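You operate a simulated robot arm through the tools that you are given. There is no shell and no other tool.

You run a simulated robot arm. Do the job below in one go: nothing can be reset, and whatever is moved stays where it is left.

JOB
Lock the grey bar at 300 mm and lay the 300 mm strip on the bed by it.
Fine: the strip lies in the bottom table drawer; shut the drawer.

It is judged by the outcome, as a careful person would: the job done as asked, and still so three seconds after it is handed in. It fails if anything else is knocked over, pushed out of place, dropped, spilled or broken.

ROBOT AND FRAMES
A 6-joint arm with a two-finger gripper, fixed in place. Base frame: the origin is on the floor under the middle of its stand, x ahead of it, y to its left, z up; the work surface is at about z = 0.86. Lengths are in m, angles in degrees, forces in N, time in s.
It reaches about 1.637 m from its shoulder. Its first joint turns from -166.0 to 166.0 degrees. Payload 3.43 kg.
The tool frame sits at the grasp point between the pads (the TCP): z along the fingers, y along the line on which they close. The tips reach 0.02 m beyond it. The gripper opens to 0.19 m; its body begins 0.248 m behind the TCP.
Orientation is told as [roll, pitch, yaw] about the base's x, y, z axes, in that order, counted from this pose: with the fingers straight down and closing along the base's y, the tool's x points along the base's -x, its y along +y and its z along -z.

CONTROLS
- The arm moves only by the tool drive_tool. Its argument "plan" is a list of rows, each a list of 3 entries, a list of its own where there are three numbers: the closure in counts, from 0 (fully open) to 255 (shut), then the shift along the tool's x, y, z in cm, then the turn, a rotation vector about the tool's x, y, z in degrees. In form: [[gripper, [dx, dy, dz], [rx, ry, rz]], ...]. A call has 1 to 20 rows; each row is the pose to reach, as a shift and turn from the pose commanded when the call began, along the tool's axes at that moment. Rows are played at 5 a second. More than 0.05 m and 8.6 degrees between two rows, or a gripper value outside its range, and nothing of the call is played. A pose out of reach is approached as far as the arm can. The call stops where the force on the tool passes 40 N (or 10 N more than at its start, if that is more) or the arm is blocked; 0.2 s more then pass. The fingers move at their own pace (about 0.045 m/s each) and stop on an object; they squeeze with about 24 N. The grip force told is the motor's: it shows also when the fingers shut on nothing. Time passes only in rows, and 0.2 s behind the last, so rows that repeat a pose let the fingers close. It gives the time, the measured TCP pose, the force on the tool (base axes), the opening and the grip force at its end, in the units of the frame above (readings bear some noise), with the torque about the TCP (base axes, N m) and any sound that the robot's microphone picked up.
- Cameras (640 x 400 px; columns grow to the right, rows downward): "scene" is fixed at [0.3998, -0.648, 1.4329]; the picture's right is [0.93, -0.38, 0.00], its down [-0.20, -0.50, -0.84] and it looks along [0.32, 0.78, -0.54] (base axes); focal length 260 px, centre (320, 200). "wrist" rides on the gripper at [0.07, -0.008, -0.288] in the tool frame; the picture's right is [0.12, 0.99, 0.00], its down [-0.96, 0.12, -0.25] and it looks along [-0.25, 0.03, 0.97] (tool axes); focal length 261 px, centre (320, 200). There is no depth. A picture from a camera that has moved, and an enlarged one, comes with that camera's place and axes in the base frame and with its lens.
- camera(camera): a new picture of that camera. No time passes.
- move_column(by): slides the trunk up (or, below 0, down) by that many m; the arm rides with it, the base frame stays. It gives what a move gives, with no picture.
- enlarge(camera, box): a new picture of the part [left, top, right, bottom] of that camera's present view, enlarged. No time passes.
- sign_off(): hands the job in; it is judged then, once.

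Places have to be worked out from the pictures, the camera data and where the tool is seen. Open the gripper and draw the arm clear of the work before you hand the job in, unless the task says otherwise.

The tools are called as a command line: name --argument value ..., lists and objects as JSON in quotes. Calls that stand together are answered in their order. drive_tool: Moves the arm, as the interface text tells. Its arguments: {"type":"object","properties":{"plan":{"type":"array"}},"required":["plan"]} The other tools are called the same way: move_column (by) moves the trunk up or down; camera (camera) takes a picture; enlarge (camera, box) takes an enlarged picture of a part of a camera's view; sign_off () hands the job in.

At the start:

```text
clock: 0.0
ee_pos: [0.7117, 0.1138, 1.2757]
tcp_rot: [0.0, -0.1, -0.1]
contact_force: [-0.4, 0.5, 1.2]
wrist_torque: [0.0, 0.02, -0.01]
gripper_width: 0.1902
grip_force: 0.0
trunk travel left (down, up): [-0.175, 0.065]
```

scene: 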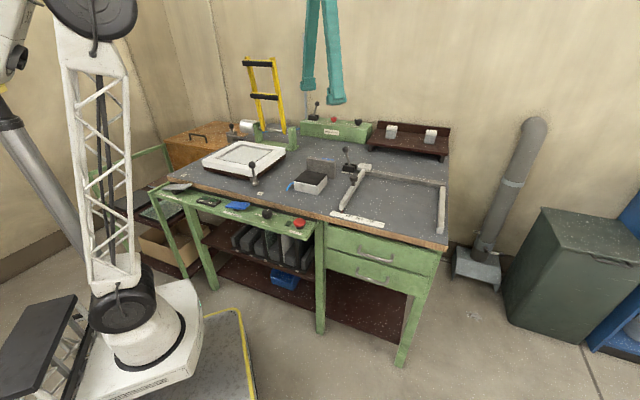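
wrist: 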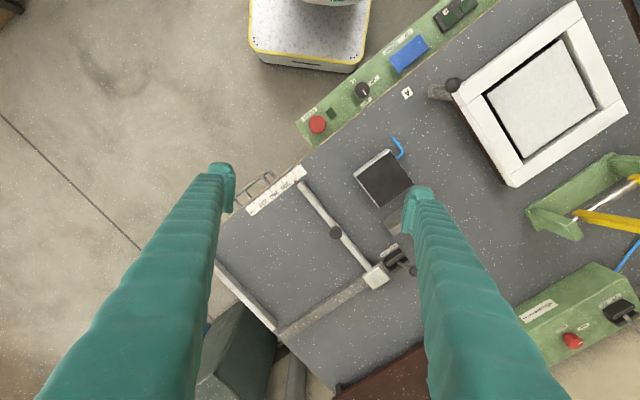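

I start by looking closer at the bench: the fence with its scale, the locking lever, and the drawers on the right.

enlarge --camera "scene" --box '[270, 120, 470, 245]'

enlarge --camera "scene" --box '[300, 190, 460, 290]'

enlarge --camera "wrist" --box '[200, 140, 440, 290]'

enlarge --camera "wrist" --box '[200, 220, 440, 370]'

```text
3.20 times, centred on (370, 182) of scene
camera zoom: at [0.3998, -0.648, 1.4329], right [0.93, -0.38, 0.0], down [-0.2, -0.5, -0.84], along [0.32, 0.78, -0.54], focal length 830 px, centre (160, 256)
```

zoom: 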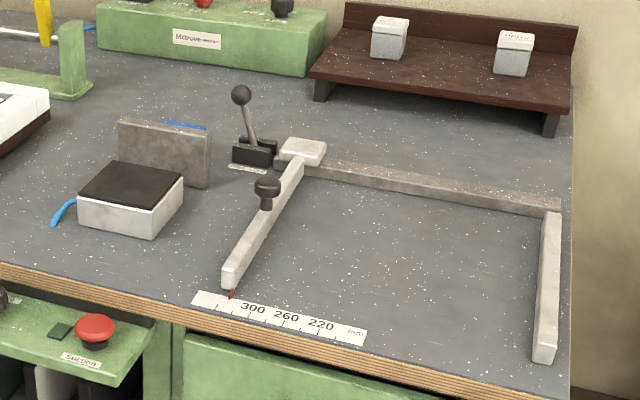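

```text
4.00 times, centred on (380, 240) of scene
camera zoom: at [0.3998, -0.648, 1.4329], right [0.93, -0.38, 0.0], down [-0.2, -0.5, -0.84], along [0.32, 0.78, -0.54], focal length 1038 px, centre (80, 40)
```

zoom: 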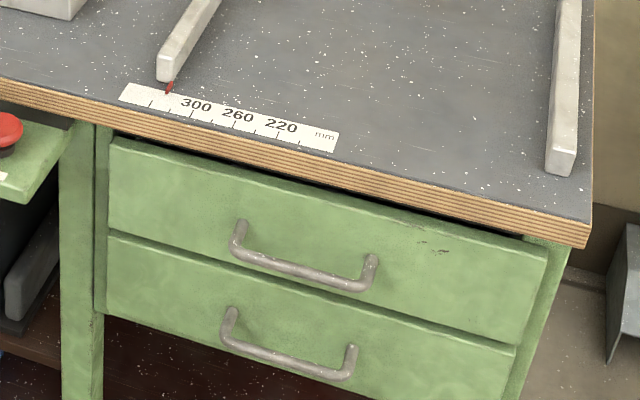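

```text
2.67 times, centred on (320, 215) of wrist
camera zoom: at [0.6412, 0.1061, 1.5628], right [-0.12, 0.99, 0.0], down [0.96, 0.12, 0.25], along [0.25, 0.03, -0.97], focal length 695 px, centre (320, 160)
```

zoom: 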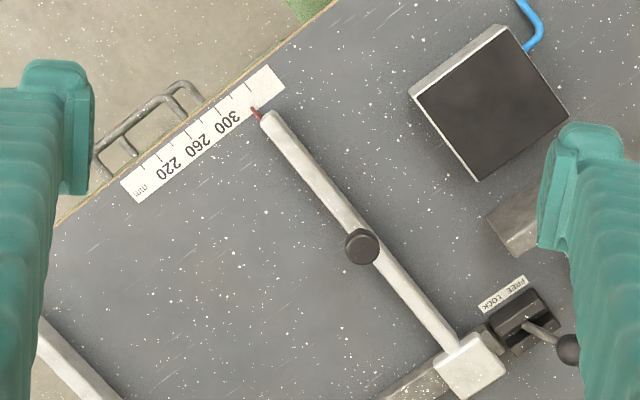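

```text
2.67 times, centred on (320, 295) of wrist
camera zoom: at [0.6412, 0.1061, 1.5628], right [-0.12, 0.99, 0.0], down [0.96, 0.12, 0.25], along [0.25, 0.03, -0.97], focal length 695 px, centre (320, -53)
```

zoom: 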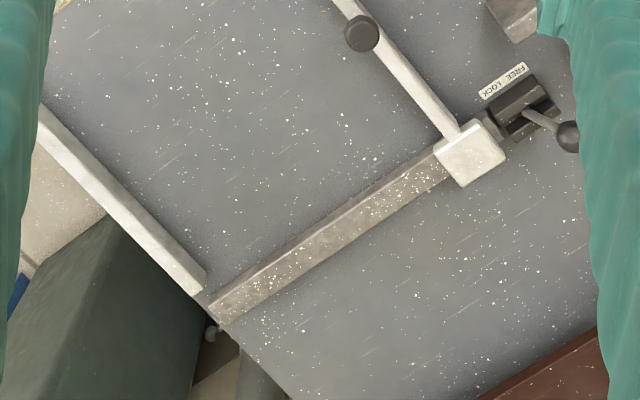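

The scale reads 300/260/220 with a red pointer left of 300, and the lever has a FREE/LOCK plate. I enlarge the scale, the lever and the drawer more tightly.

enlarge --camera "wrist" --box '[240, 160, 312, 220]'

enlarge --camera "scene" --box '[325, 200, 389, 240]'

enlarge --camera "wrist" --box '[350, 235, 430, 285]'

enlarge --camera "scene" --box '[325, 140, 389, 180]'

```text
6.67 times, centred on (276, 190) of wrist
camera zoom: at [0.6412, 0.1061, 1.5628], right [-0.12, 0.99, 0.0], down [0.96, 0.12, 0.25], along [0.25, 0.03, -0.97], focal length 1738 px, centre (613, 267)
```

zoom: 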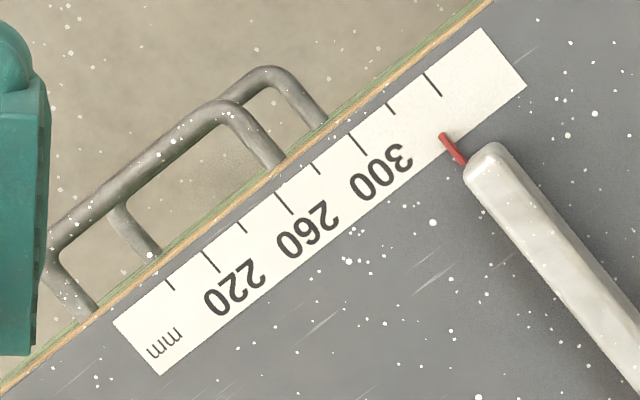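

```text
10.00 times, centred on (357, 220) of scene
camera zoom: at [0.3998, -0.648, 1.4329], right [0.93, -0.38, 0.0], down [-0.2, -0.5, -0.84], along [0.32, 0.78, -0.54], focal length 2595 px, centre (-50, 0)
```

zoom: 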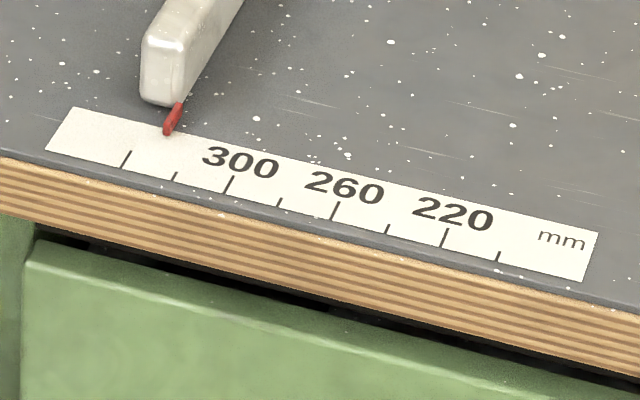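

```text
8.00 times, centred on (390, 260) of wrist
camera zoom: at [0.6412, 0.1061, 1.5628], right [-0.12, 0.99, 0.0], down [0.96, 0.12, 0.25], along [0.25, 0.03, -0.97], focal length 2085 px, centre (-240, -280)
```

zoom: 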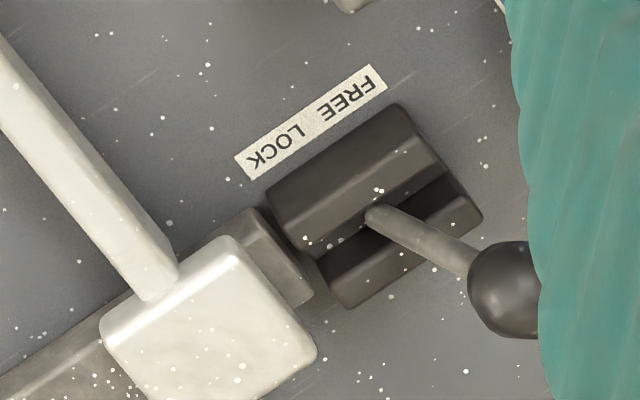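

```text
10.00 times, centred on (357, 160) of scene
camera zoom: at [0.3998, -0.648, 1.4329], right [0.93, -0.38, 0.0], down [-0.2, -0.5, -0.84], along [0.32, 0.78, -0.54], focal length 2595 px, centre (-50, 600)
```

zoom: 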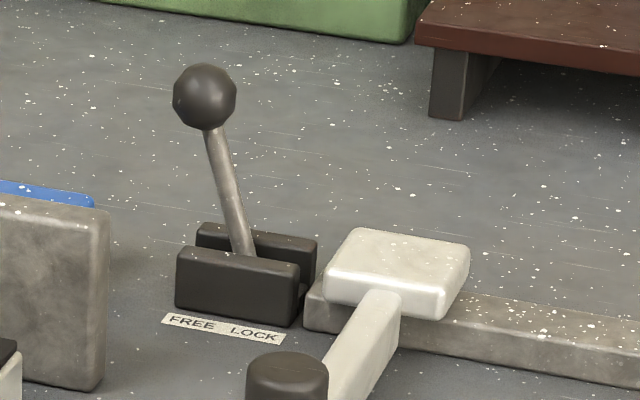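

I judge the bar's pointer to be near 331 mm, its knob at about (0.889, 0.178, 0.92), and the lever's ball at about (0.954, 0.385, 0.966), leaning toward FREE. The table is turned about 45°, so I move above the knob and yaw the tool 45° so the fingers close along the rail.

drive_tool --plan '[[0, [-2.2, 0.8, 2.2], [0, 0, -5.6]], [0, [-4.4, 1.6, 4.4], [0, 0, -11.2]], [0, [-6.6, 2.4, 6.6], [0, 0, -16.9]], [0, [-8.8, 3.2, 8.8], [0, 0, -22.5]], [0, [-11.0, 4.0, 11.0], [0, 0, -28.1]], [0, [-13.3, 4.8, 13.3], [0, 0, -33.8]], [0, [-15.5, 5.6, 15.5], [0, 0, -39.4]], [0, [-17.7, 6.4, 17.7], [0, 0, -45]], [0, [-17.7, 6.4, 17.7], [0, 0, -45]]]'

```text
clock: 2.0
ee_pos: [0.8887, 0.1767, 1.096]
tcp_rot: [-0.1, 0.0, 45.0]
contact_force: [-0.6, -0.7, 0.5]
wrist_torque: [0.02, 0.05, 0.0]
gripper_width: 0.1899
grip_force: 0.1
trunk travel left (down, up): [-0.175, 0.065]
```

The tool is above the knob with yaw 45°. I take pictures to check the alignment.

camera --camera "wrist"

camera --camera "scene"

```text
taken
camera wrist: at [0.8454, 0.1224, 1.3844], right [-0.79, 0.62, 0.0], down [0.6, 0.76, 0.25], along [0.15, 0.19, -0.97], focal length 261 px, centre (320, 200)
```

wrist: 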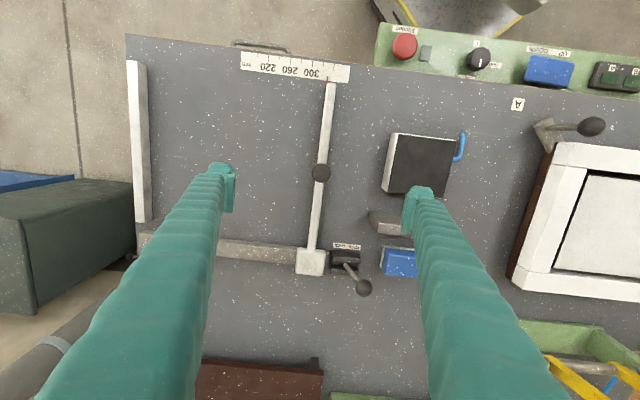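

```text
taken
```

scene: 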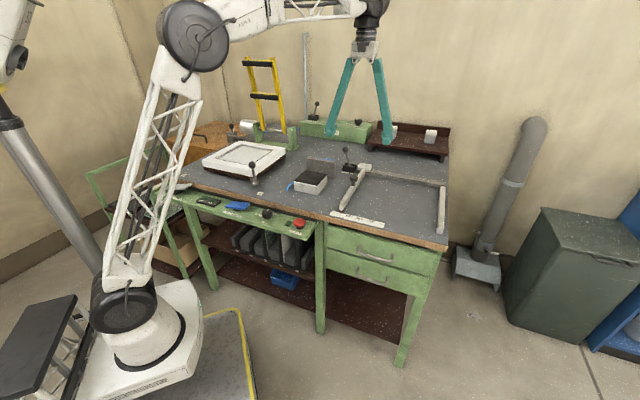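

The camera shows the knob near the image centre, and the bench square to the tool to within a few degrees. I enlarge the scale, the knob and the lever here to get exact angles.

enlarge --camera "wrist" --box '[230, 35, 358, 115]'

enlarge --camera "wrist" --box '[270, 140, 398, 220]'

enlarge --camera "wrist" --box '[120, 180, 408, 360]'

```text
5.00 times, centred on (294, 75) of wrist
camera zoom: at [0.8454, 0.1224, 1.3844], right [-0.79, 0.62, 0.0], down [0.6, 0.76, 0.25], along [0.15, 0.19, -0.97], focal length 1303 px, centre (450, 825)
```

zoom: 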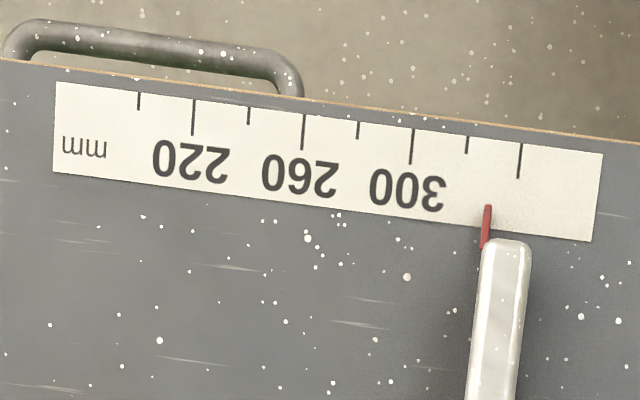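

```text
5.00 times, centred on (334, 180) of wrist
camera zoom: at [0.8454, 0.1224, 1.3844], right [-0.79, 0.62, 0.0], down [0.6, 0.76, 0.25], along [0.15, 0.19, -0.97], focal length 1303 px, centre (250, 300)
```

zoom: 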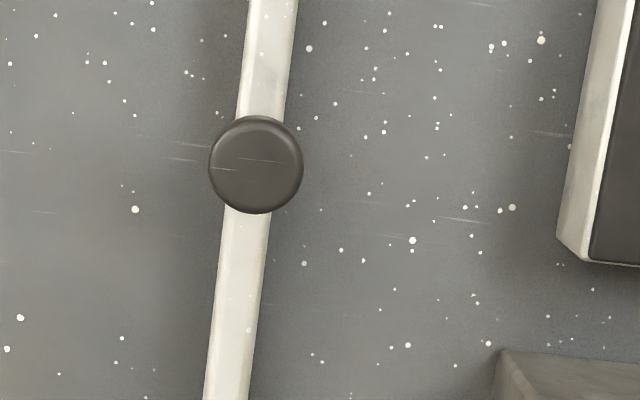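

```text
2.22 times, centred on (264, 270) of wrist
camera zoom: at [0.8454, 0.1224, 1.3844], right [-0.79, 0.62, 0.0], down [0.6, 0.76, 0.25], along [0.15, 0.19, -0.97], focal length 579 px, centre (444, 44)
```

zoom: 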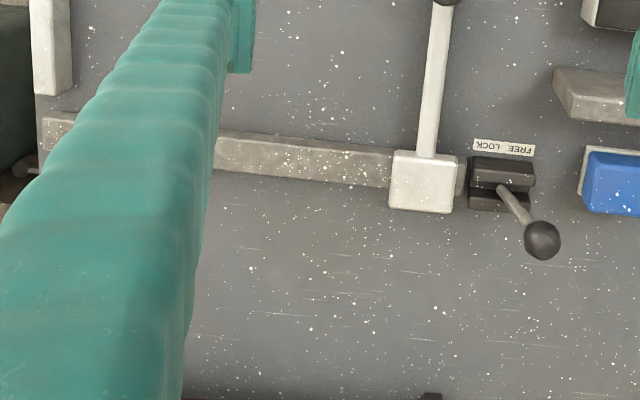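

The pointer reads about 330 mm, so the bar must slide about 30 mm toward the fixed fence. I half-close the fingers to clear the black box and lower around the knob, stopping with the tips just above it.

drive_tool --plan '[[148, [0, 0.05, 0.5], [0, 0, 0]], [148, [0, 0.1, 2], [0, 0, 0]], [148, [0, 0.15, 4], [0, 0, 0]], [148, [0, 0.2, 6.5], [0, 0, 0]], [148, [0, 0.2, 9], [0, 0, 0]], [148, [0, 0.2, 11.5], [0, 0, 0]], [148, [0, 0.2, 13.5], [0, 0, 0]], [148, [0, 0.2, 13.5], [0, 0, 0]]]'

camera --camera "wrist"

enlarge --camera "scene" --box '[310, 140, 438, 220]'

```text
clock: 3.8
ee_pos: [0.8871, 0.1781, 0.9626]
tcp_rot: [0.1, 0.0, 45.1]
contact_force: [-0.8, 0.8, -0.6]
wrist_torque: [0.01, 0.02, -0.02]
gripper_width: 0.0799
grip_force: 0.0
trunk travel left (down, up): [-0.175, 0.065]
```

```text
taken
camera wrist: at [0.8431, 0.124, 1.2511], right [-0.79, 0.62, 0.0], down [0.6, 0.76, 0.25], along [0.15, 0.19, -0.97], focal length 261 px, centre (320, 200)
```

wrist: 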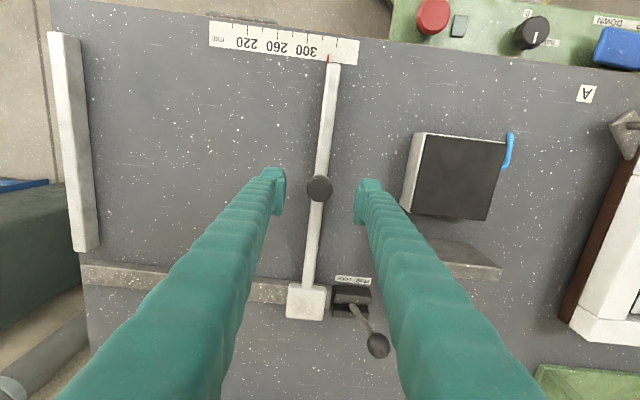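

```text
5.00 times, centred on (374, 180) of scene
camera zoom: at [0.3998, -0.648, 1.4329], right [0.93, -0.38, 0.0], down [-0.2, -0.5, -0.84], along [0.32, 0.78, -0.54], focal length 1298 px, centre (50, 300)
```

zoom: 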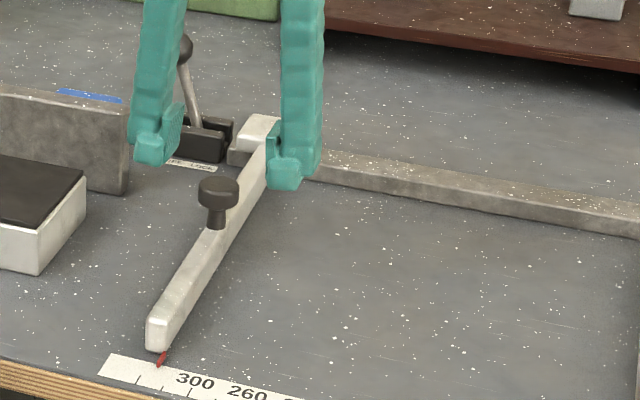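

The knob sits between the fingers and centred. I lower the last 4.7 cm and close on it gently.

drive_tool --plan '[[148, [0, 0, 1.6], [0, 0, 0]], [148, [0, 0, 3.2], [0, 0, 0]], [148, [0, 0, 4.7], [0, 0, 0]], [148, [0, 0, 4.7], [0, 0, 0]], [255, [0, 0, 4.7], [0, 0, 0]], [255, [0, 0, 4.7], [0, 0, 0]], [255, [0, 0, 4.7], [0, 0, 0]], [255, [0, 0, 4.7], [0, 0, 0]], [255, [0, 0, 4.7], [0, 0, 0]]]'

camera --camera "wrist"

enlarge --camera "scene" --box '[310, 140, 438, 220]'

```text
clock: 5.8
ee_pos: [0.8859, 0.179, 0.9149]
tcp_rot: [0.0, 0.0, 45.1]
contact_force: [8.4, -1.8, -0.3]
wrist_torque: [0.05, -0.04, 0.01]
gripper_width: 0.0296
grip_force: 45.2
trunk travel left (down, up): [-0.175, 0.065]
```

```text
taken
camera wrist: at [0.843, 0.123, 1.2038], right [-0.79, 0.62, 0.0], down [0.6, 0.76, 0.25], along [0.15, 0.19, -0.97], focal length 261 px, centre (320, 200)
```

wrist: 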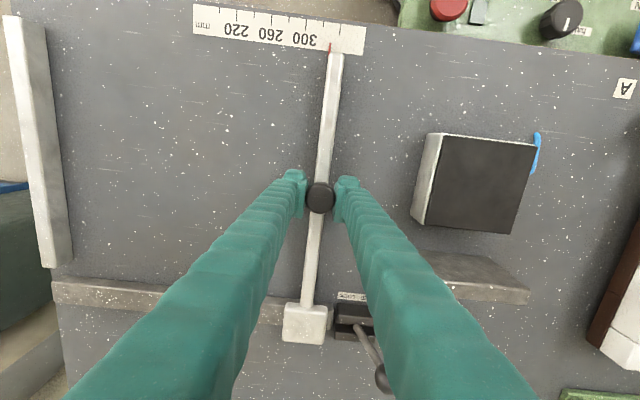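

```text
5.00 times, centred on (374, 180) of scene
camera zoom: at [0.3998, -0.648, 1.4329], right [0.93, -0.38, 0.0], down [-0.2, -0.5, -0.84], along [0.32, 0.78, -0.54], focal length 1298 px, centre (50, 300)
```

zoom: 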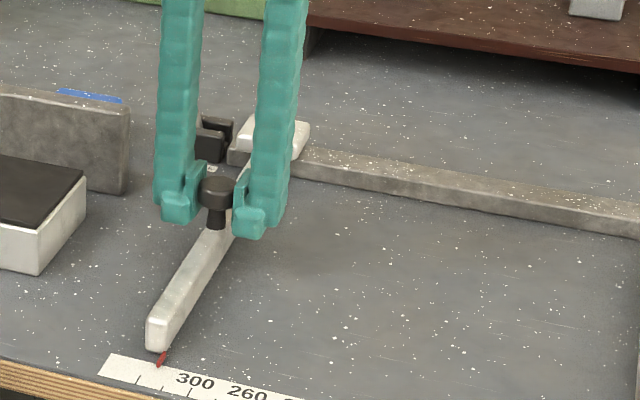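

The knob is gripped (30 mm opening). I read the pointer finely before sliding.

enlarge --camera "wrist" --box '[280, 10, 376, 70]'

```text
6.67 times, centred on (328, 40) of wrist
camera zoom: at [0.843, 0.123, 1.2038], right [-0.79, 0.62, 0.0], down [0.6, 0.76, 0.25], along [0.15, 0.19, -0.97], focal length 1738 px, centre (267, 1267)
```

zoom: 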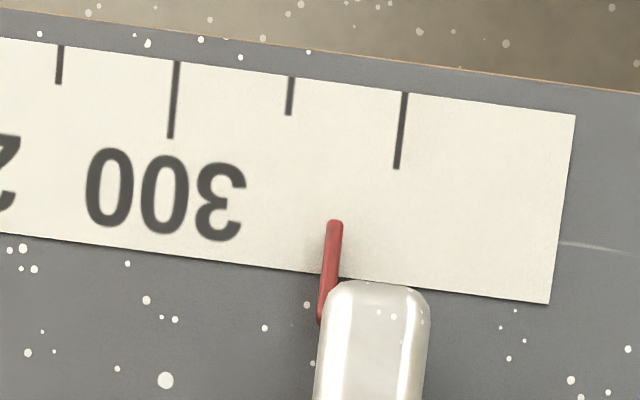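

The pointer reads about 330 mm. I slide the bar 30 mm toward the fixed fence (tool −y) slowly.

drive_tool --plan '[[255, [0, -0.5, 0], [0, 0, 0]], [255, [0, -1.0, 0], [0, 0, 0]], [255, [0, -1.5, 0], [0, 0, 0]], [255, [0, -2.0, 0], [0, 0, 0]], [255, [0, -2.4, 0], [0, 0, 0]], [255, [0, -2.7, 0], [0, 0, 0]], [255, [0, -2.9, 0], [0, 0, 0]], [255, [0, -3.0, 0], [0, 0, 0]], [255, [0, -3.0, 0], [0, 0, 0]]]'

enlarge --camera "wrist" --box '[280, 10, 376, 70]'

camera --camera "wrist"

```text
clock: 7.8
ee_pos: [0.9073, 0.1564, 0.9166]
tcp_rot: [0.0, 0.0, 45.0]
contact_force: [-8.0, -5.2, -2.3]
wrist_torque: [0.02, -0.04, 0.03]
gripper_width: 0.0297
grip_force: 45.5
trunk travel left (down, up): [-0.175, 0.065]
```

```text
6.67 times, centred on (328, 40) of wrist
camera zoom: at [0.8641, 0.1022, 1.2038], right [-0.79, 0.62, 0.0], down [0.6, 0.76, 0.25], along [0.15, 0.19, -0.97], focal length 1738 px, centre (267, 1267)
```

zoom: 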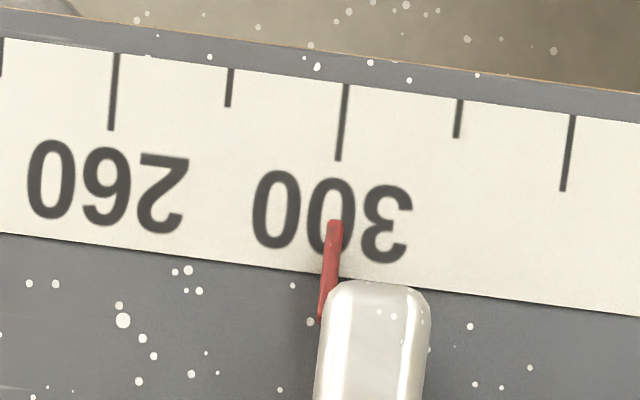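

```text
taken
camera wrist: at [0.8641, 0.1022, 1.2038], right [-0.79, 0.62, 0.0], down [0.6, 0.76, 0.25], along [0.15, 0.19, -0.97], focal length 261 px, centre (320, 200)
```

wrist: 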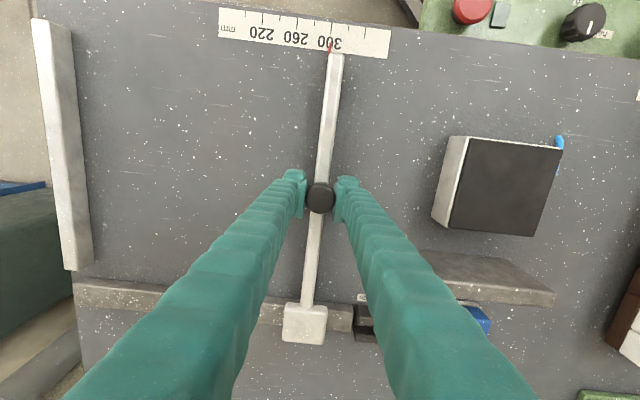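

The pointer is within about half a millimetre of the 300 tick. I check with the scene camera too.

enlarge --camera "scene" --box '[330, 203, 378, 233]'

enlarge --camera "wrist" --box '[308, 15, 356, 45]'

```text
13.33 times, centred on (354, 218) of scene
camera zoom: at [0.3998, -0.648, 1.4329], right [0.93, -0.38, 0.0], down [-0.2, -0.5, -0.84], along [0.32, 0.78, -0.54], focal length 3460 px, centre (-133, -40)
```

zoom: 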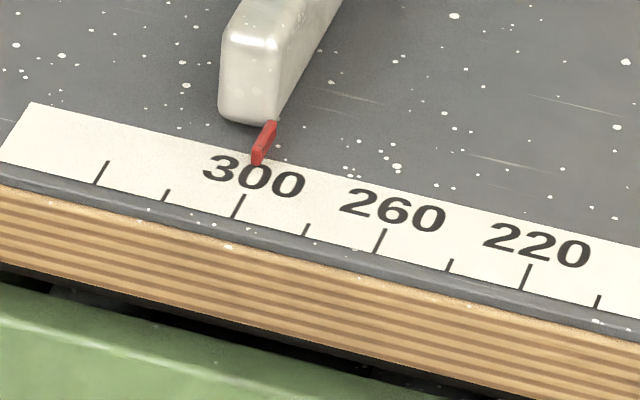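

```text
13.33 times, centred on (332, 30) of wrist
camera zoom: at [0.8641, 0.1022, 1.2038], right [-0.79, 0.62, 0.0], down [0.6, 0.76, 0.25], along [0.15, 0.19, -0.97], focal length 3475 px, centre (160, 2467)
```

zoom: 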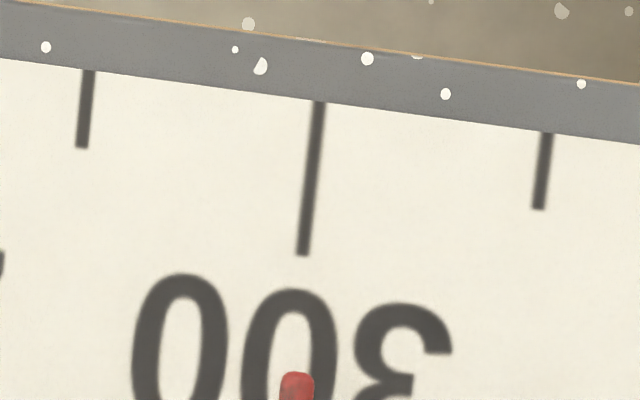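

The wrist view (insensitive to parallax here) shows the pointer about 0.7 mm high of the 300 tick. I nudge the bar 0.7 mm further and re-check.

drive_tool --plan '[[255, [0, -0.035, 0], [0, 0, 0]], [255, [0, -0.07, 0], [0, 0, 0]], [255, [0, -0.07, 0], [0, 0, 0]], [255, [0, -0.07, 0], [0, 0, 0]]]'

enlarge --camera "wrist" --box '[308, 18, 356, 48]'

enlarge --camera "scene" --box '[338, 207, 362, 222]'

```text
clock: 8.8
ee_pos: [0.9074, 0.1568, 0.9159]
tcp_rot: [0.0, 0.1, 45.0]
contact_force: [-10.0, -9.1, -7.8]
wrist_torque: [-0.03, -0.01, 0.0]
gripper_width: 0.0296
grip_force: 44.6
trunk travel left (down, up): [-0.175, 0.065]
```

```text
13.33 times, centred on (332, 33) of wrist
camera zoom: at [0.8646, 0.1018, 1.2038], right [-0.79, 0.62, 0.0], down [0.6, 0.76, 0.25], along [0.15, 0.19, -0.97], focal length 3475 px, centre (160, 2427)
```

zoom: 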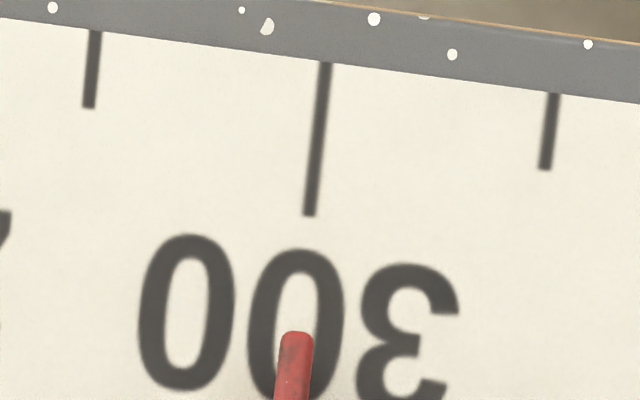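

```text
16.00 times, centred on (350, 214) of scene
camera zoom: at [0.3998, -0.648, 1.4329], right [0.93, -0.38, 0.0], down [-0.2, -0.5, -0.84], along [0.32, 0.78, -0.54], focal length 4152 px, centre (-160, -32)
```

zoom: 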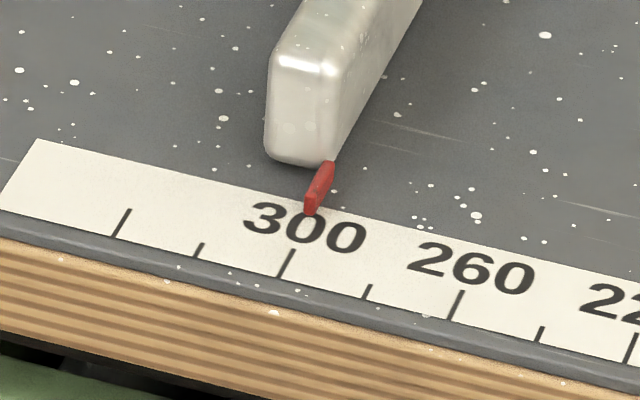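

The pointer now lines up with the 300 tick within ~0.1 mm. I release the knob gently and rise a little, then re-check the reading.

drive_tool --plan '[[200, [0, 0, 0], [0, 0, 0]], [170, [0, 0, 0], [0, 0, 0]], [160, [0, 0, 0], [0, 0, 0]], [160, [0, 0, 0], [0, 0, 0]], [160, [0, 0, -1], [0, 0, 0]], [160, [0, 0, -3], [0, 0, 0]], [160, [0, 0, -6], [0, 0, 0]], [160, [0, 0, -9], [0, 0, 0]], [160, [0, 0, -12], [0, 0, 0]], [160, [0, 0, -12], [0, 0, 0]]]'

camera --camera "wrist"

enlarge --camera "wrist" --box '[300, 45, 364, 85]'

enlarge --camera "scene" --box '[325, 140, 389, 180]'

```text
clock: 11.0
ee_pos: [0.9088, 0.1561, 1.0356]
tcp_rot: [-0.1, -0.1, 45.0]
contact_force: [-0.4, 0.3, 0.7]
wrist_torque: [-0.06, -0.03, 0.0]
gripper_width: 0.071
grip_force: 0.0
trunk travel left (down, up): [-0.175, 0.065]
```

```text
taken
camera wrist: at [0.8655, 0.1019, 1.323], right [-0.79, 0.62, 0.0], down [0.6, 0.76, 0.25], along [0.15, 0.19, -0.97], focal length 261 px, centre (320, 200)
```

wrist: 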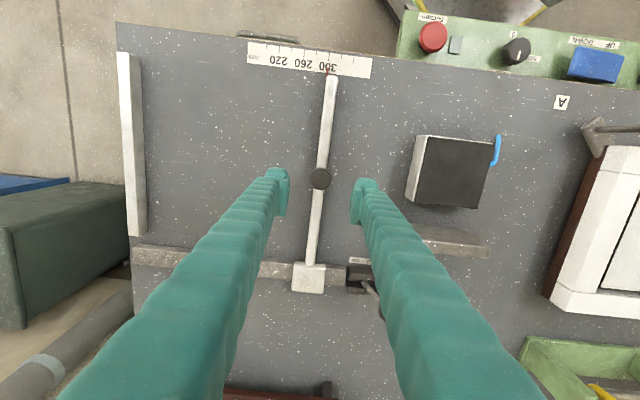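

```text
10.00 times, centred on (332, 65) of wrist
camera zoom: at [0.8655, 0.1019, 1.323], right [-0.79, 0.62, 0.0], down [0.6, 0.76, 0.25], along [0.15, 0.19, -0.97], focal length 2606 px, centre (200, 1550)
```

zoom: 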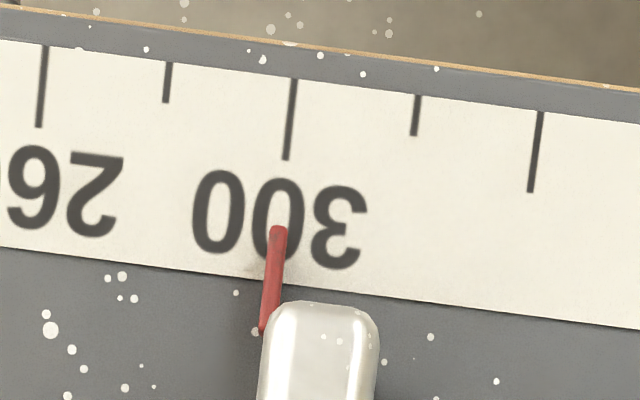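

```text
10.00 times, centred on (357, 160) of scene
camera zoom: at [0.3998, -0.648, 1.4329], right [0.93, -0.38, 0.0], down [-0.2, -0.5, -0.84], along [0.32, 0.78, -0.54], focal length 2595 px, centre (-50, 600)
```

zoom: 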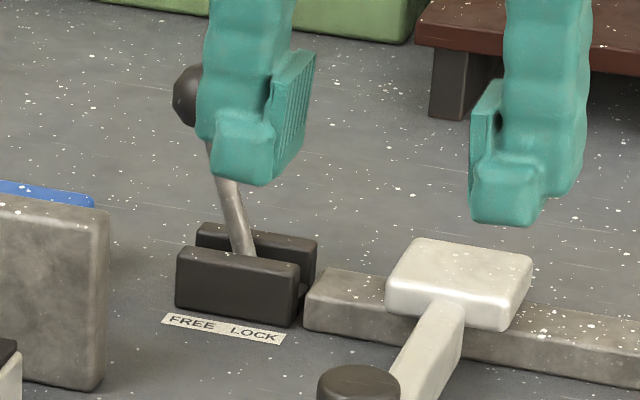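

The reading stays at 300 after release. Next I move above the lever ball, judged at about (0.952, 0.386, 0.966), keeping the fingers slightly open across the lever's travel direction.

drive_tool --plan '[[174, [-3.2, 2.2, -1], [0, 0, 0]], [174, [-6.4, 4.4, -1], [0, 0, 0]], [174, [-9.6, 6.6, -1], [0, 0, 0]], [174, [-12.9, 8.8, -1], [0, 0, 0]], [174, [-16.1, 11.0, -1], [0, 0, 0]], [174, [-19.3, 13.1, -1], [0, 0, 0]], [174, [-19.3, 13.1, -1], [0, 0, 0]]]'

camera --camera "wrist"

enlarge --camera "scene" --box '[310, 120, 406, 180]'

```text
clock: 12.6
ee_pos: [0.9541, 0.3885, 1.0444]
tcp_rot: [0.0, 0.0, 44.9]
contact_force: [0.1, -0.5, -0.6]
wrist_torque: [-0.08, 0.01, -0.01]
gripper_width: 0.0606
grip_force: 0.0
trunk travel left (down, up): [-0.175, 0.065]
```

```text
taken
camera wrist: at [0.9101, 0.3321, 1.3323], right [-0.79, 0.62, 0.0], down [0.6, 0.76, 0.25], along [0.15, 0.19, -0.97], focal length 261 px, centre (320, 200)
```

wrist: 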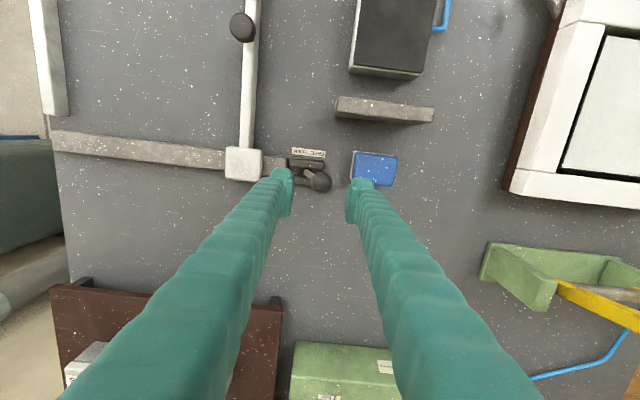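

```text
6.67 times, centred on (358, 150) of scene
camera zoom: at [0.3998, -0.648, 1.4329], right [0.93, -0.38, 0.0], down [-0.2, -0.5, -0.84], along [0.32, 0.78, -0.54], focal length 1730 px, centre (67, 533)
```

zoom: 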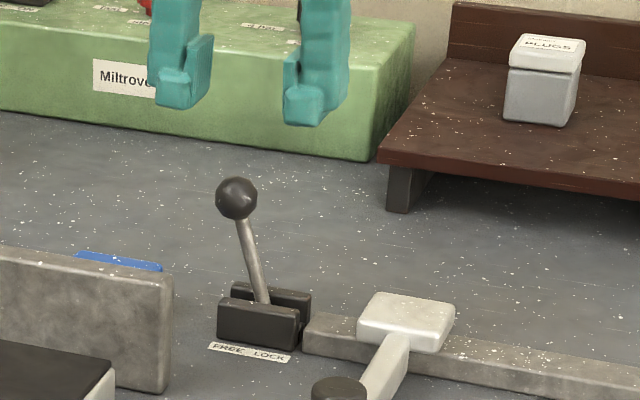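

The ball is centred between the fingertips; the blue block's top (~0.92) stays below the tips. I lower to ball height and check.

drive_tool --plan '[[174, [0.2, 0, 2], [0, 0, 0]], [174, [0.2, 0, 4], [0, 0, 0]], [174, [0.2, 0, 6], [0, 0, 0]], [174, [0.2, 0, 7.6], [0, 0, 0]], [174, [0.2, 0, 7.6], [0, 0, 0]]]'

camera --camera "wrist"

enlarge --camera "scene" --box '[310, 120, 406, 180]'

```text
clock: 13.8
ee_pos: [0.9515, 0.3856, 0.9684]
tcp_rot: [0.0, -0.1, 45.1]
contact_force: [0.0, -0.8, 1.0]
wrist_torque: [-0.02, 0.0, -0.04]
gripper_width: 0.0605
grip_force: 0.0
trunk travel left (down, up): [-0.175, 0.065]
```

```text
taken
camera wrist: at [0.9076, 0.331, 1.2574], right [-0.79, 0.62, 0.0], down [0.6, 0.76, 0.25], along [0.15, 0.19, -0.97], focal length 261 px, centre (320, 200)
```

wrist: 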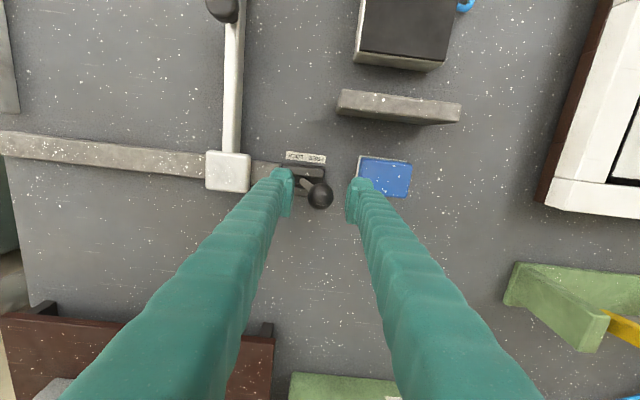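

```text
6.67 times, centred on (358, 150) of scene
camera zoom: at [0.3998, -0.648, 1.4329], right [0.93, -0.38, 0.0], down [-0.2, -0.5, -0.84], along [0.32, 0.78, -0.54], focal length 1730 px, centre (67, 533)
```

zoom: 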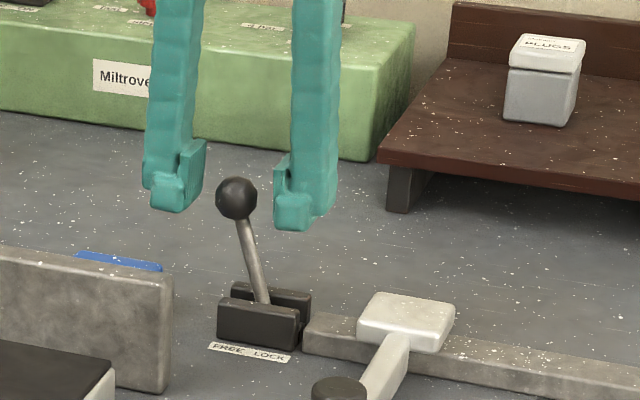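

The ball is exactly between the pads at the right height. I push it along the slot toward LOCK in small steps.

drive_tool --plan '[[174, [0, -0.8, 0], [0, 0, 0]], [174, [0, -1.6, 0], [0, 0, 0]], [174, [0, -2.2, 0], [0, 0, 0]], [174, [0, -2.8, 0], [0, 0, 0]], [174, [0, -3.4, 0], [0, 0, 0]], [174, [0, -4.0, 0], [0, 0, 0]], [174, [0, -4.5, 0], [0, 0, 0]], [174, [0, -5.0, 0], [0, 0, 0]]]'

camera --camera "wrist"

enlarge --camera "scene" --box '[310, 120, 406, 180]'

```text
clock: 15.6
ee_pos: [0.9855, 0.3509, 0.9698]
tcp_rot: [-0.1, 0.0, 45.1]
contact_force: [0.0, 0.1, 0.5]
wrist_torque: [-0.01, -0.02, 0.01]
gripper_width: 0.0603
grip_force: 0.1
trunk travel left (down, up): [-0.175, 0.065]
```

```text
taken
camera wrist: at [0.9423, 0.295, 1.258], right [-0.79, 0.62, 0.0], down [0.6, 0.76, 0.25], along [0.15, 0.19, -0.97], focal length 261 px, centre (320, 200)
```

wrist: 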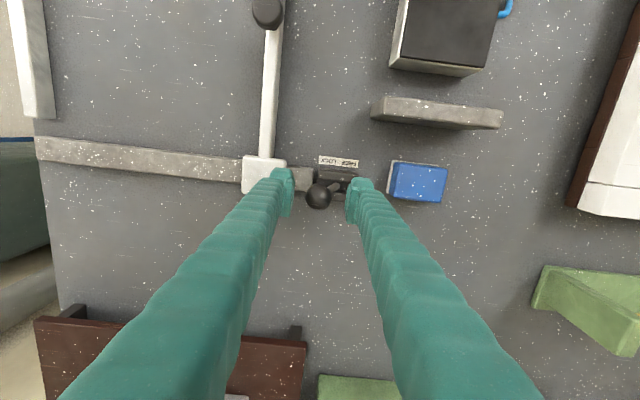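

```text
6.67 times, centred on (358, 150) of scene
camera zoom: at [0.3998, -0.648, 1.4329], right [0.93, -0.38, 0.0], down [-0.2, -0.5, -0.84], along [0.32, 0.78, -0.54], focal length 1730 px, centre (67, 533)
```

zoom: 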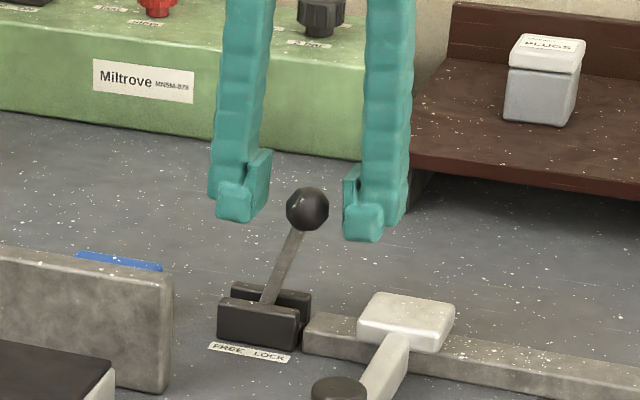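

The lever flipped over to the LOCK side and the pads no longer touch it. I press gently a bit more to confirm it sits at its stop.

drive_tool --plan '[[174, [0, -0.6, 0], [0, 0, 0]], [174, [0, -1.2, 0], [0, 0, 0]], [174, [0, -1.5, 0], [0, 0, 0]], [174, [0, -1.7, 0], [0, 0, 0]], [174, [0, -1.8, 0], [0, 0, 0]]]'

enlarge --camera "scene" --box '[310, 120, 406, 180]'

```text
clock: 16.8
ee_pos: [0.9986, 0.3375, 0.9702]
tcp_rot: [0.1, 0.0, 45.0]
contact_force: [-2.5, 1.0, -0.3]
wrist_torque: [-0.02, -0.04, 0.03]
gripper_width: 0.0618
grip_force: 1.1
trunk travel left (down, up): [-0.175, 0.065]
```

```text
6.67 times, centred on (358, 150) of scene
camera zoom: at [0.3998, -0.648, 1.4329], right [0.93, -0.38, 0.0], down [-0.2, -0.5, -0.84], along [0.32, 0.78, -0.54], focal length 1730 px, centre (67, 533)
```

zoom: 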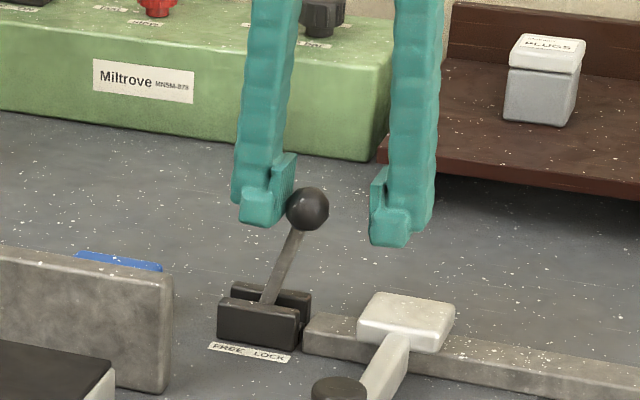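

The ball is against its stop (a few newtons, no movement), so the lever is at LOCK. I back off, rise clear and re-read the pointer.

drive_tool --plan '[[174, [0, 0.8, 0], [0, 0, 0]], [174, [0, 1.5, 0], [0, 0, 0]], [174, [0, 1.5, -2], [0, 0, 0]], [174, [0, 1.5, -5], [0, 0, 0]], [174, [0, 1.5, -9], [0, 0, 0]], [174, [2, 0.5, -13], [0, 0, 0]], [174, [6, 0, -15], [0, 0, 0]], [174, [10, 0, -15], [0, 0, 0]], [174, [14, 0, -15], [0, 0, 0]], [174, [18, 0, -15], [0, 0, 0]], [174, [20, 0, -15], [0, 0, 0]]]'

camera --camera "wrist"

camera --camera "scene"

```text
clock: 19.2
ee_pos: [0.8553, 0.195, 1.1199]
tcp_rot: [-0.1, 0.0, 45.0]
contact_force: [0.9, 0.5, -0.4]
wrist_torque: [-0.02, 0.01, 0.03]
gripper_width: 0.0603
grip_force: 0.0
trunk travel left (down, up): [-0.175, 0.065]
```

```text
taken
camera wrist: at [0.8126, 0.1403, 1.4088], right [-0.79, 0.62, 0.0], down [0.6, 0.76, 0.25], along [0.15, 0.19, -0.97], focal length 261 px, centre (320, 200)
```

wrist: 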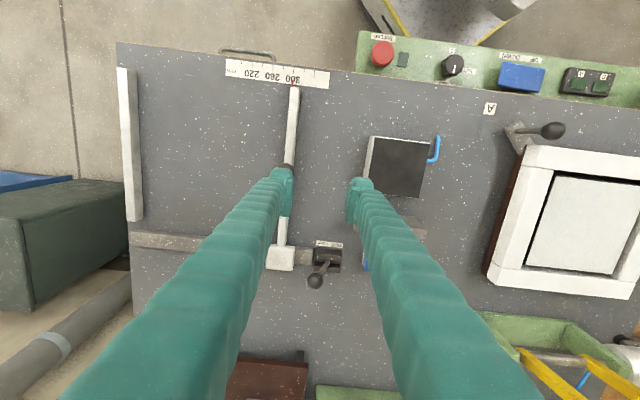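

```text
taken
```

scene: 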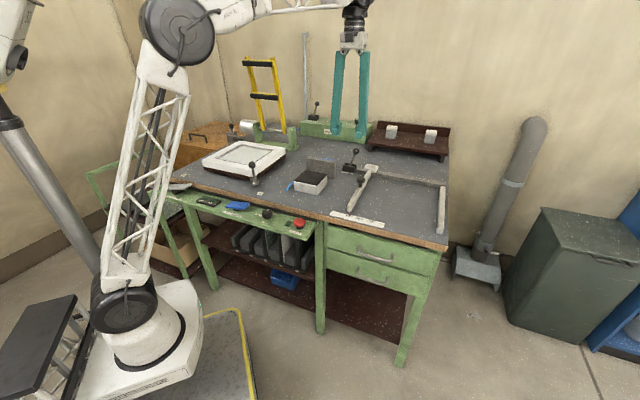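

Checking the pointer after locking, and looking at the drawer fronts.

enlarge --camera "wrist" --box '[262, 60, 326, 100]'

enlarge --camera "scene" --box '[318, 215, 446, 295]'

```text
10.00 times, centred on (294, 80) of wrist
camera zoom: at [0.8126, 0.1403, 1.4088], right [-0.79, 0.62, 0.0], down [0.6, 0.76, 0.25], along [0.15, 0.19, -0.97], focal length 2606 px, centre (580, 1400)
```

zoom: 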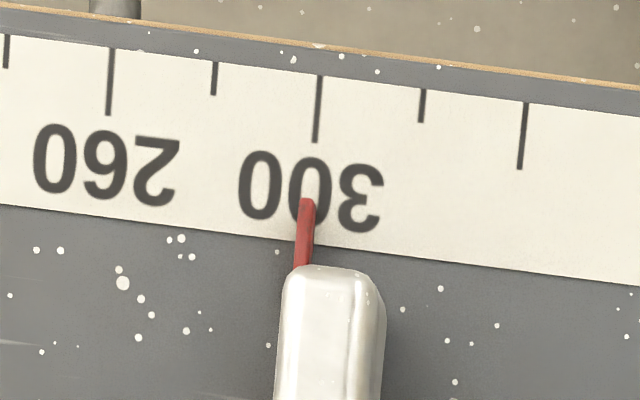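

```text
5.00 times, centred on (382, 255) of scene
camera zoom: at [0.3998, -0.648, 1.4329], right [0.93, -0.38, 0.0], down [-0.2, -0.5, -0.84], along [0.32, 0.78, -0.54], focal length 1298 px, centre (10, -75)
```

zoom: 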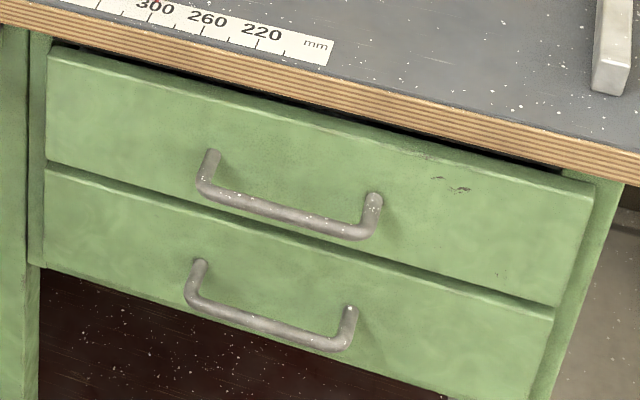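

The bar still reads 300 after locking. Now the drawer: the lower handle is at about (0.84, −0.10, 0.63), its front facing (−0.71, −0.71). I draw back off the table while tilting the tool to horizontal, pointing at the drawer fronts.

drive_tool --plan '[[174, [4.1, -1.7, 0], [0, -3, 0]], [174, [8.2, -3.3, 0], [0, -8, 0]], [174, [12.3, -5, 0], [0, -15, 0]], [174, [16.4, -6.6, 0], [0, -22, 0]], [174, [20.5, -8.3, 0], [0, -29, 0]], [174, [24.6, -10, 0], [0, -36, 0]], [174, [28.7, -11.6, 0], [0, -43, 0]], [174, [32.8, -13.3, 0], [0, -50, 0]], [174, [36.9, -14.9, 0], [0, -57, 0]], [174, [41, -16.6, 0], [0, -64, 0]], [174, [45, -18.2, 0], [0, -72, 0]], [174, [49.2, -19.9, 0], [0, -80, 0]], [174, [49.2, -19.9, 0], [0, -85, 0]], [174, [49.2, -19.9, 0], [0, -90, 0]], [174, [49.2, -19.9, 0], [0, -90, 0]]]'

camera --camera "scene"

camera --camera "wrist"

```text
clock: 22.4
ee_pos: [0.6497, -0.2944, 1.1201]
tcp_rot: [-169.6, -89.9, -145.4]
contact_force: [-0.9, 0.0, -0.2]
wrist_torque: [0.0, 0.01, 0.0]
gripper_width: 0.0605
grip_force: 0.0
trunk travel left (down, up): [-0.175, 0.065]
```

```text
taken
```

scene: 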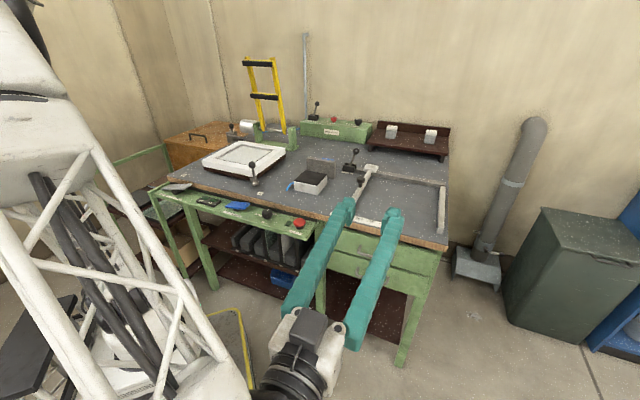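

```text
taken
camera wrist: at [0.4536, -0.5029, 1.0494], right [-0.7, 0.7, -0.12], down [-0.26, -0.09, 0.96], along [0.66, 0.71, 0.25], focal length 261 px, centre (320, 200)
```

wrist: 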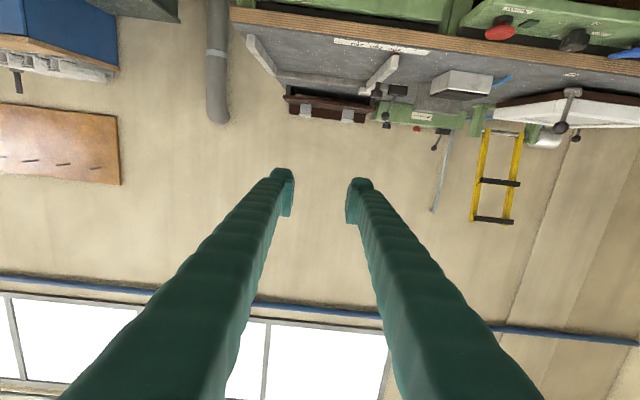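

The tool is horizontal at (0.65, −0.29, 1.12). I roll it 90° so the fingers close vertically and lower in front of the drawers.

drive_tool --plan '[[174, [2, 0, 0], [0, 0, 8]], [174, [5, 0, 0], [0, 0, 16]], [174, [8, 0, 0], [0, 0, 24]], [174, [11, 0, 0], [0, 0, 32]], [174, [14, 0, 0], [0, 0, 40]], [174, [17, 0, 0], [0, 0, 48]], [174, [20, 0, 0], [0, 0, 56]], [174, [23, 0, 0], [0, 0, 64]], [174, [26, 0, 0], [0, 0, 72]], [174, [29, 0, 0], [0, 0, 80]], [174, [32, 0, 0], [0, 0, 86]], [174, [35, 0, 0], [0, 0, 90]], [174, [37, 0, 0], [0, 0, 90]], [174, [37, 0, 0], [0, 0, 90]]]'

camera --camera "scene"

camera --camera "wrist"

```text
clock: 25.4
ee_pos: [0.6506, -0.2942, 0.7505]
tcp_rot: [90.1, 0.0, -45.0]
contact_force: [-0.6, 0.3, 0.6]
wrist_torque: [-0.03, -0.02, 0.0]
gripper_width: 0.0604
grip_force: 0.0
trunk travel left (down, up): [-0.175, 0.065]
```

```text
taken
```

scene: 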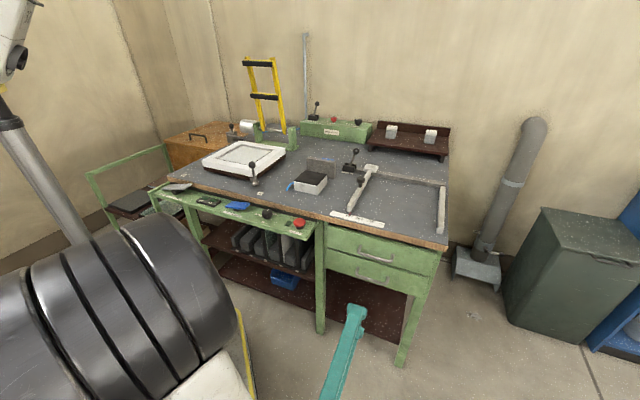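

```text
taken
camera wrist: at [0.3984, -0.4464, 0.7419], right [-0.08, 0.08, 0.99], down [0.51, -0.86, 0.11], along [0.86, 0.51, 0.03], focal length 261 px, centre (320, 200)
```

wrist: 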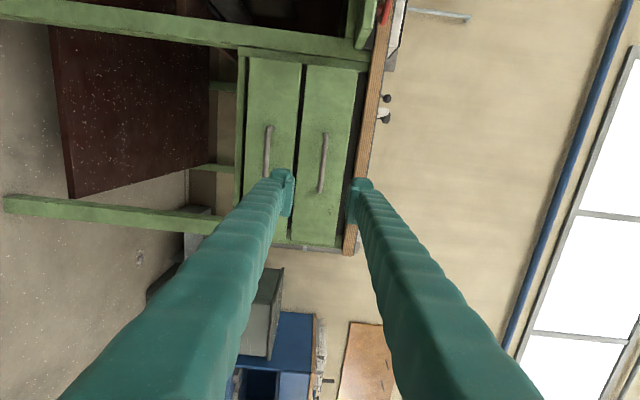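

I can see both handles in the wrist view. I enlarge to measure the lower (left in this view) handle.

enlarge --camera "wrist" --box '[230, 100, 358, 220]'

enlarge --camera "scene" --box '[318, 215, 446, 295]'

```text
3.33 times, centred on (294, 160) of wrist
camera zoom: at [0.3984, -0.4464, 0.7419], right [-0.08, 0.08, 0.99], down [0.51, -0.86, 0.11], along [0.86, 0.51, 0.03], focal length 869 px, centre (407, 333)
```

zoom: 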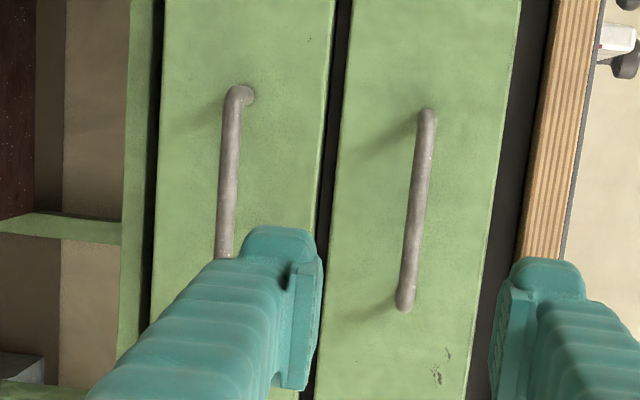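

```text
5.00 times, centred on (382, 255) of scene
camera zoom: at [0.3998, -0.648, 1.4329], right [0.93, -0.38, 0.0], down [-0.2, -0.5, -0.84], along [0.32, 0.78, -0.54], focal length 1298 px, centre (10, -75)
```

zoom: 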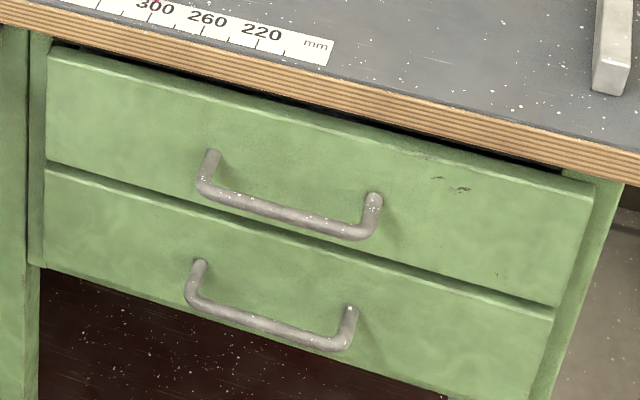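

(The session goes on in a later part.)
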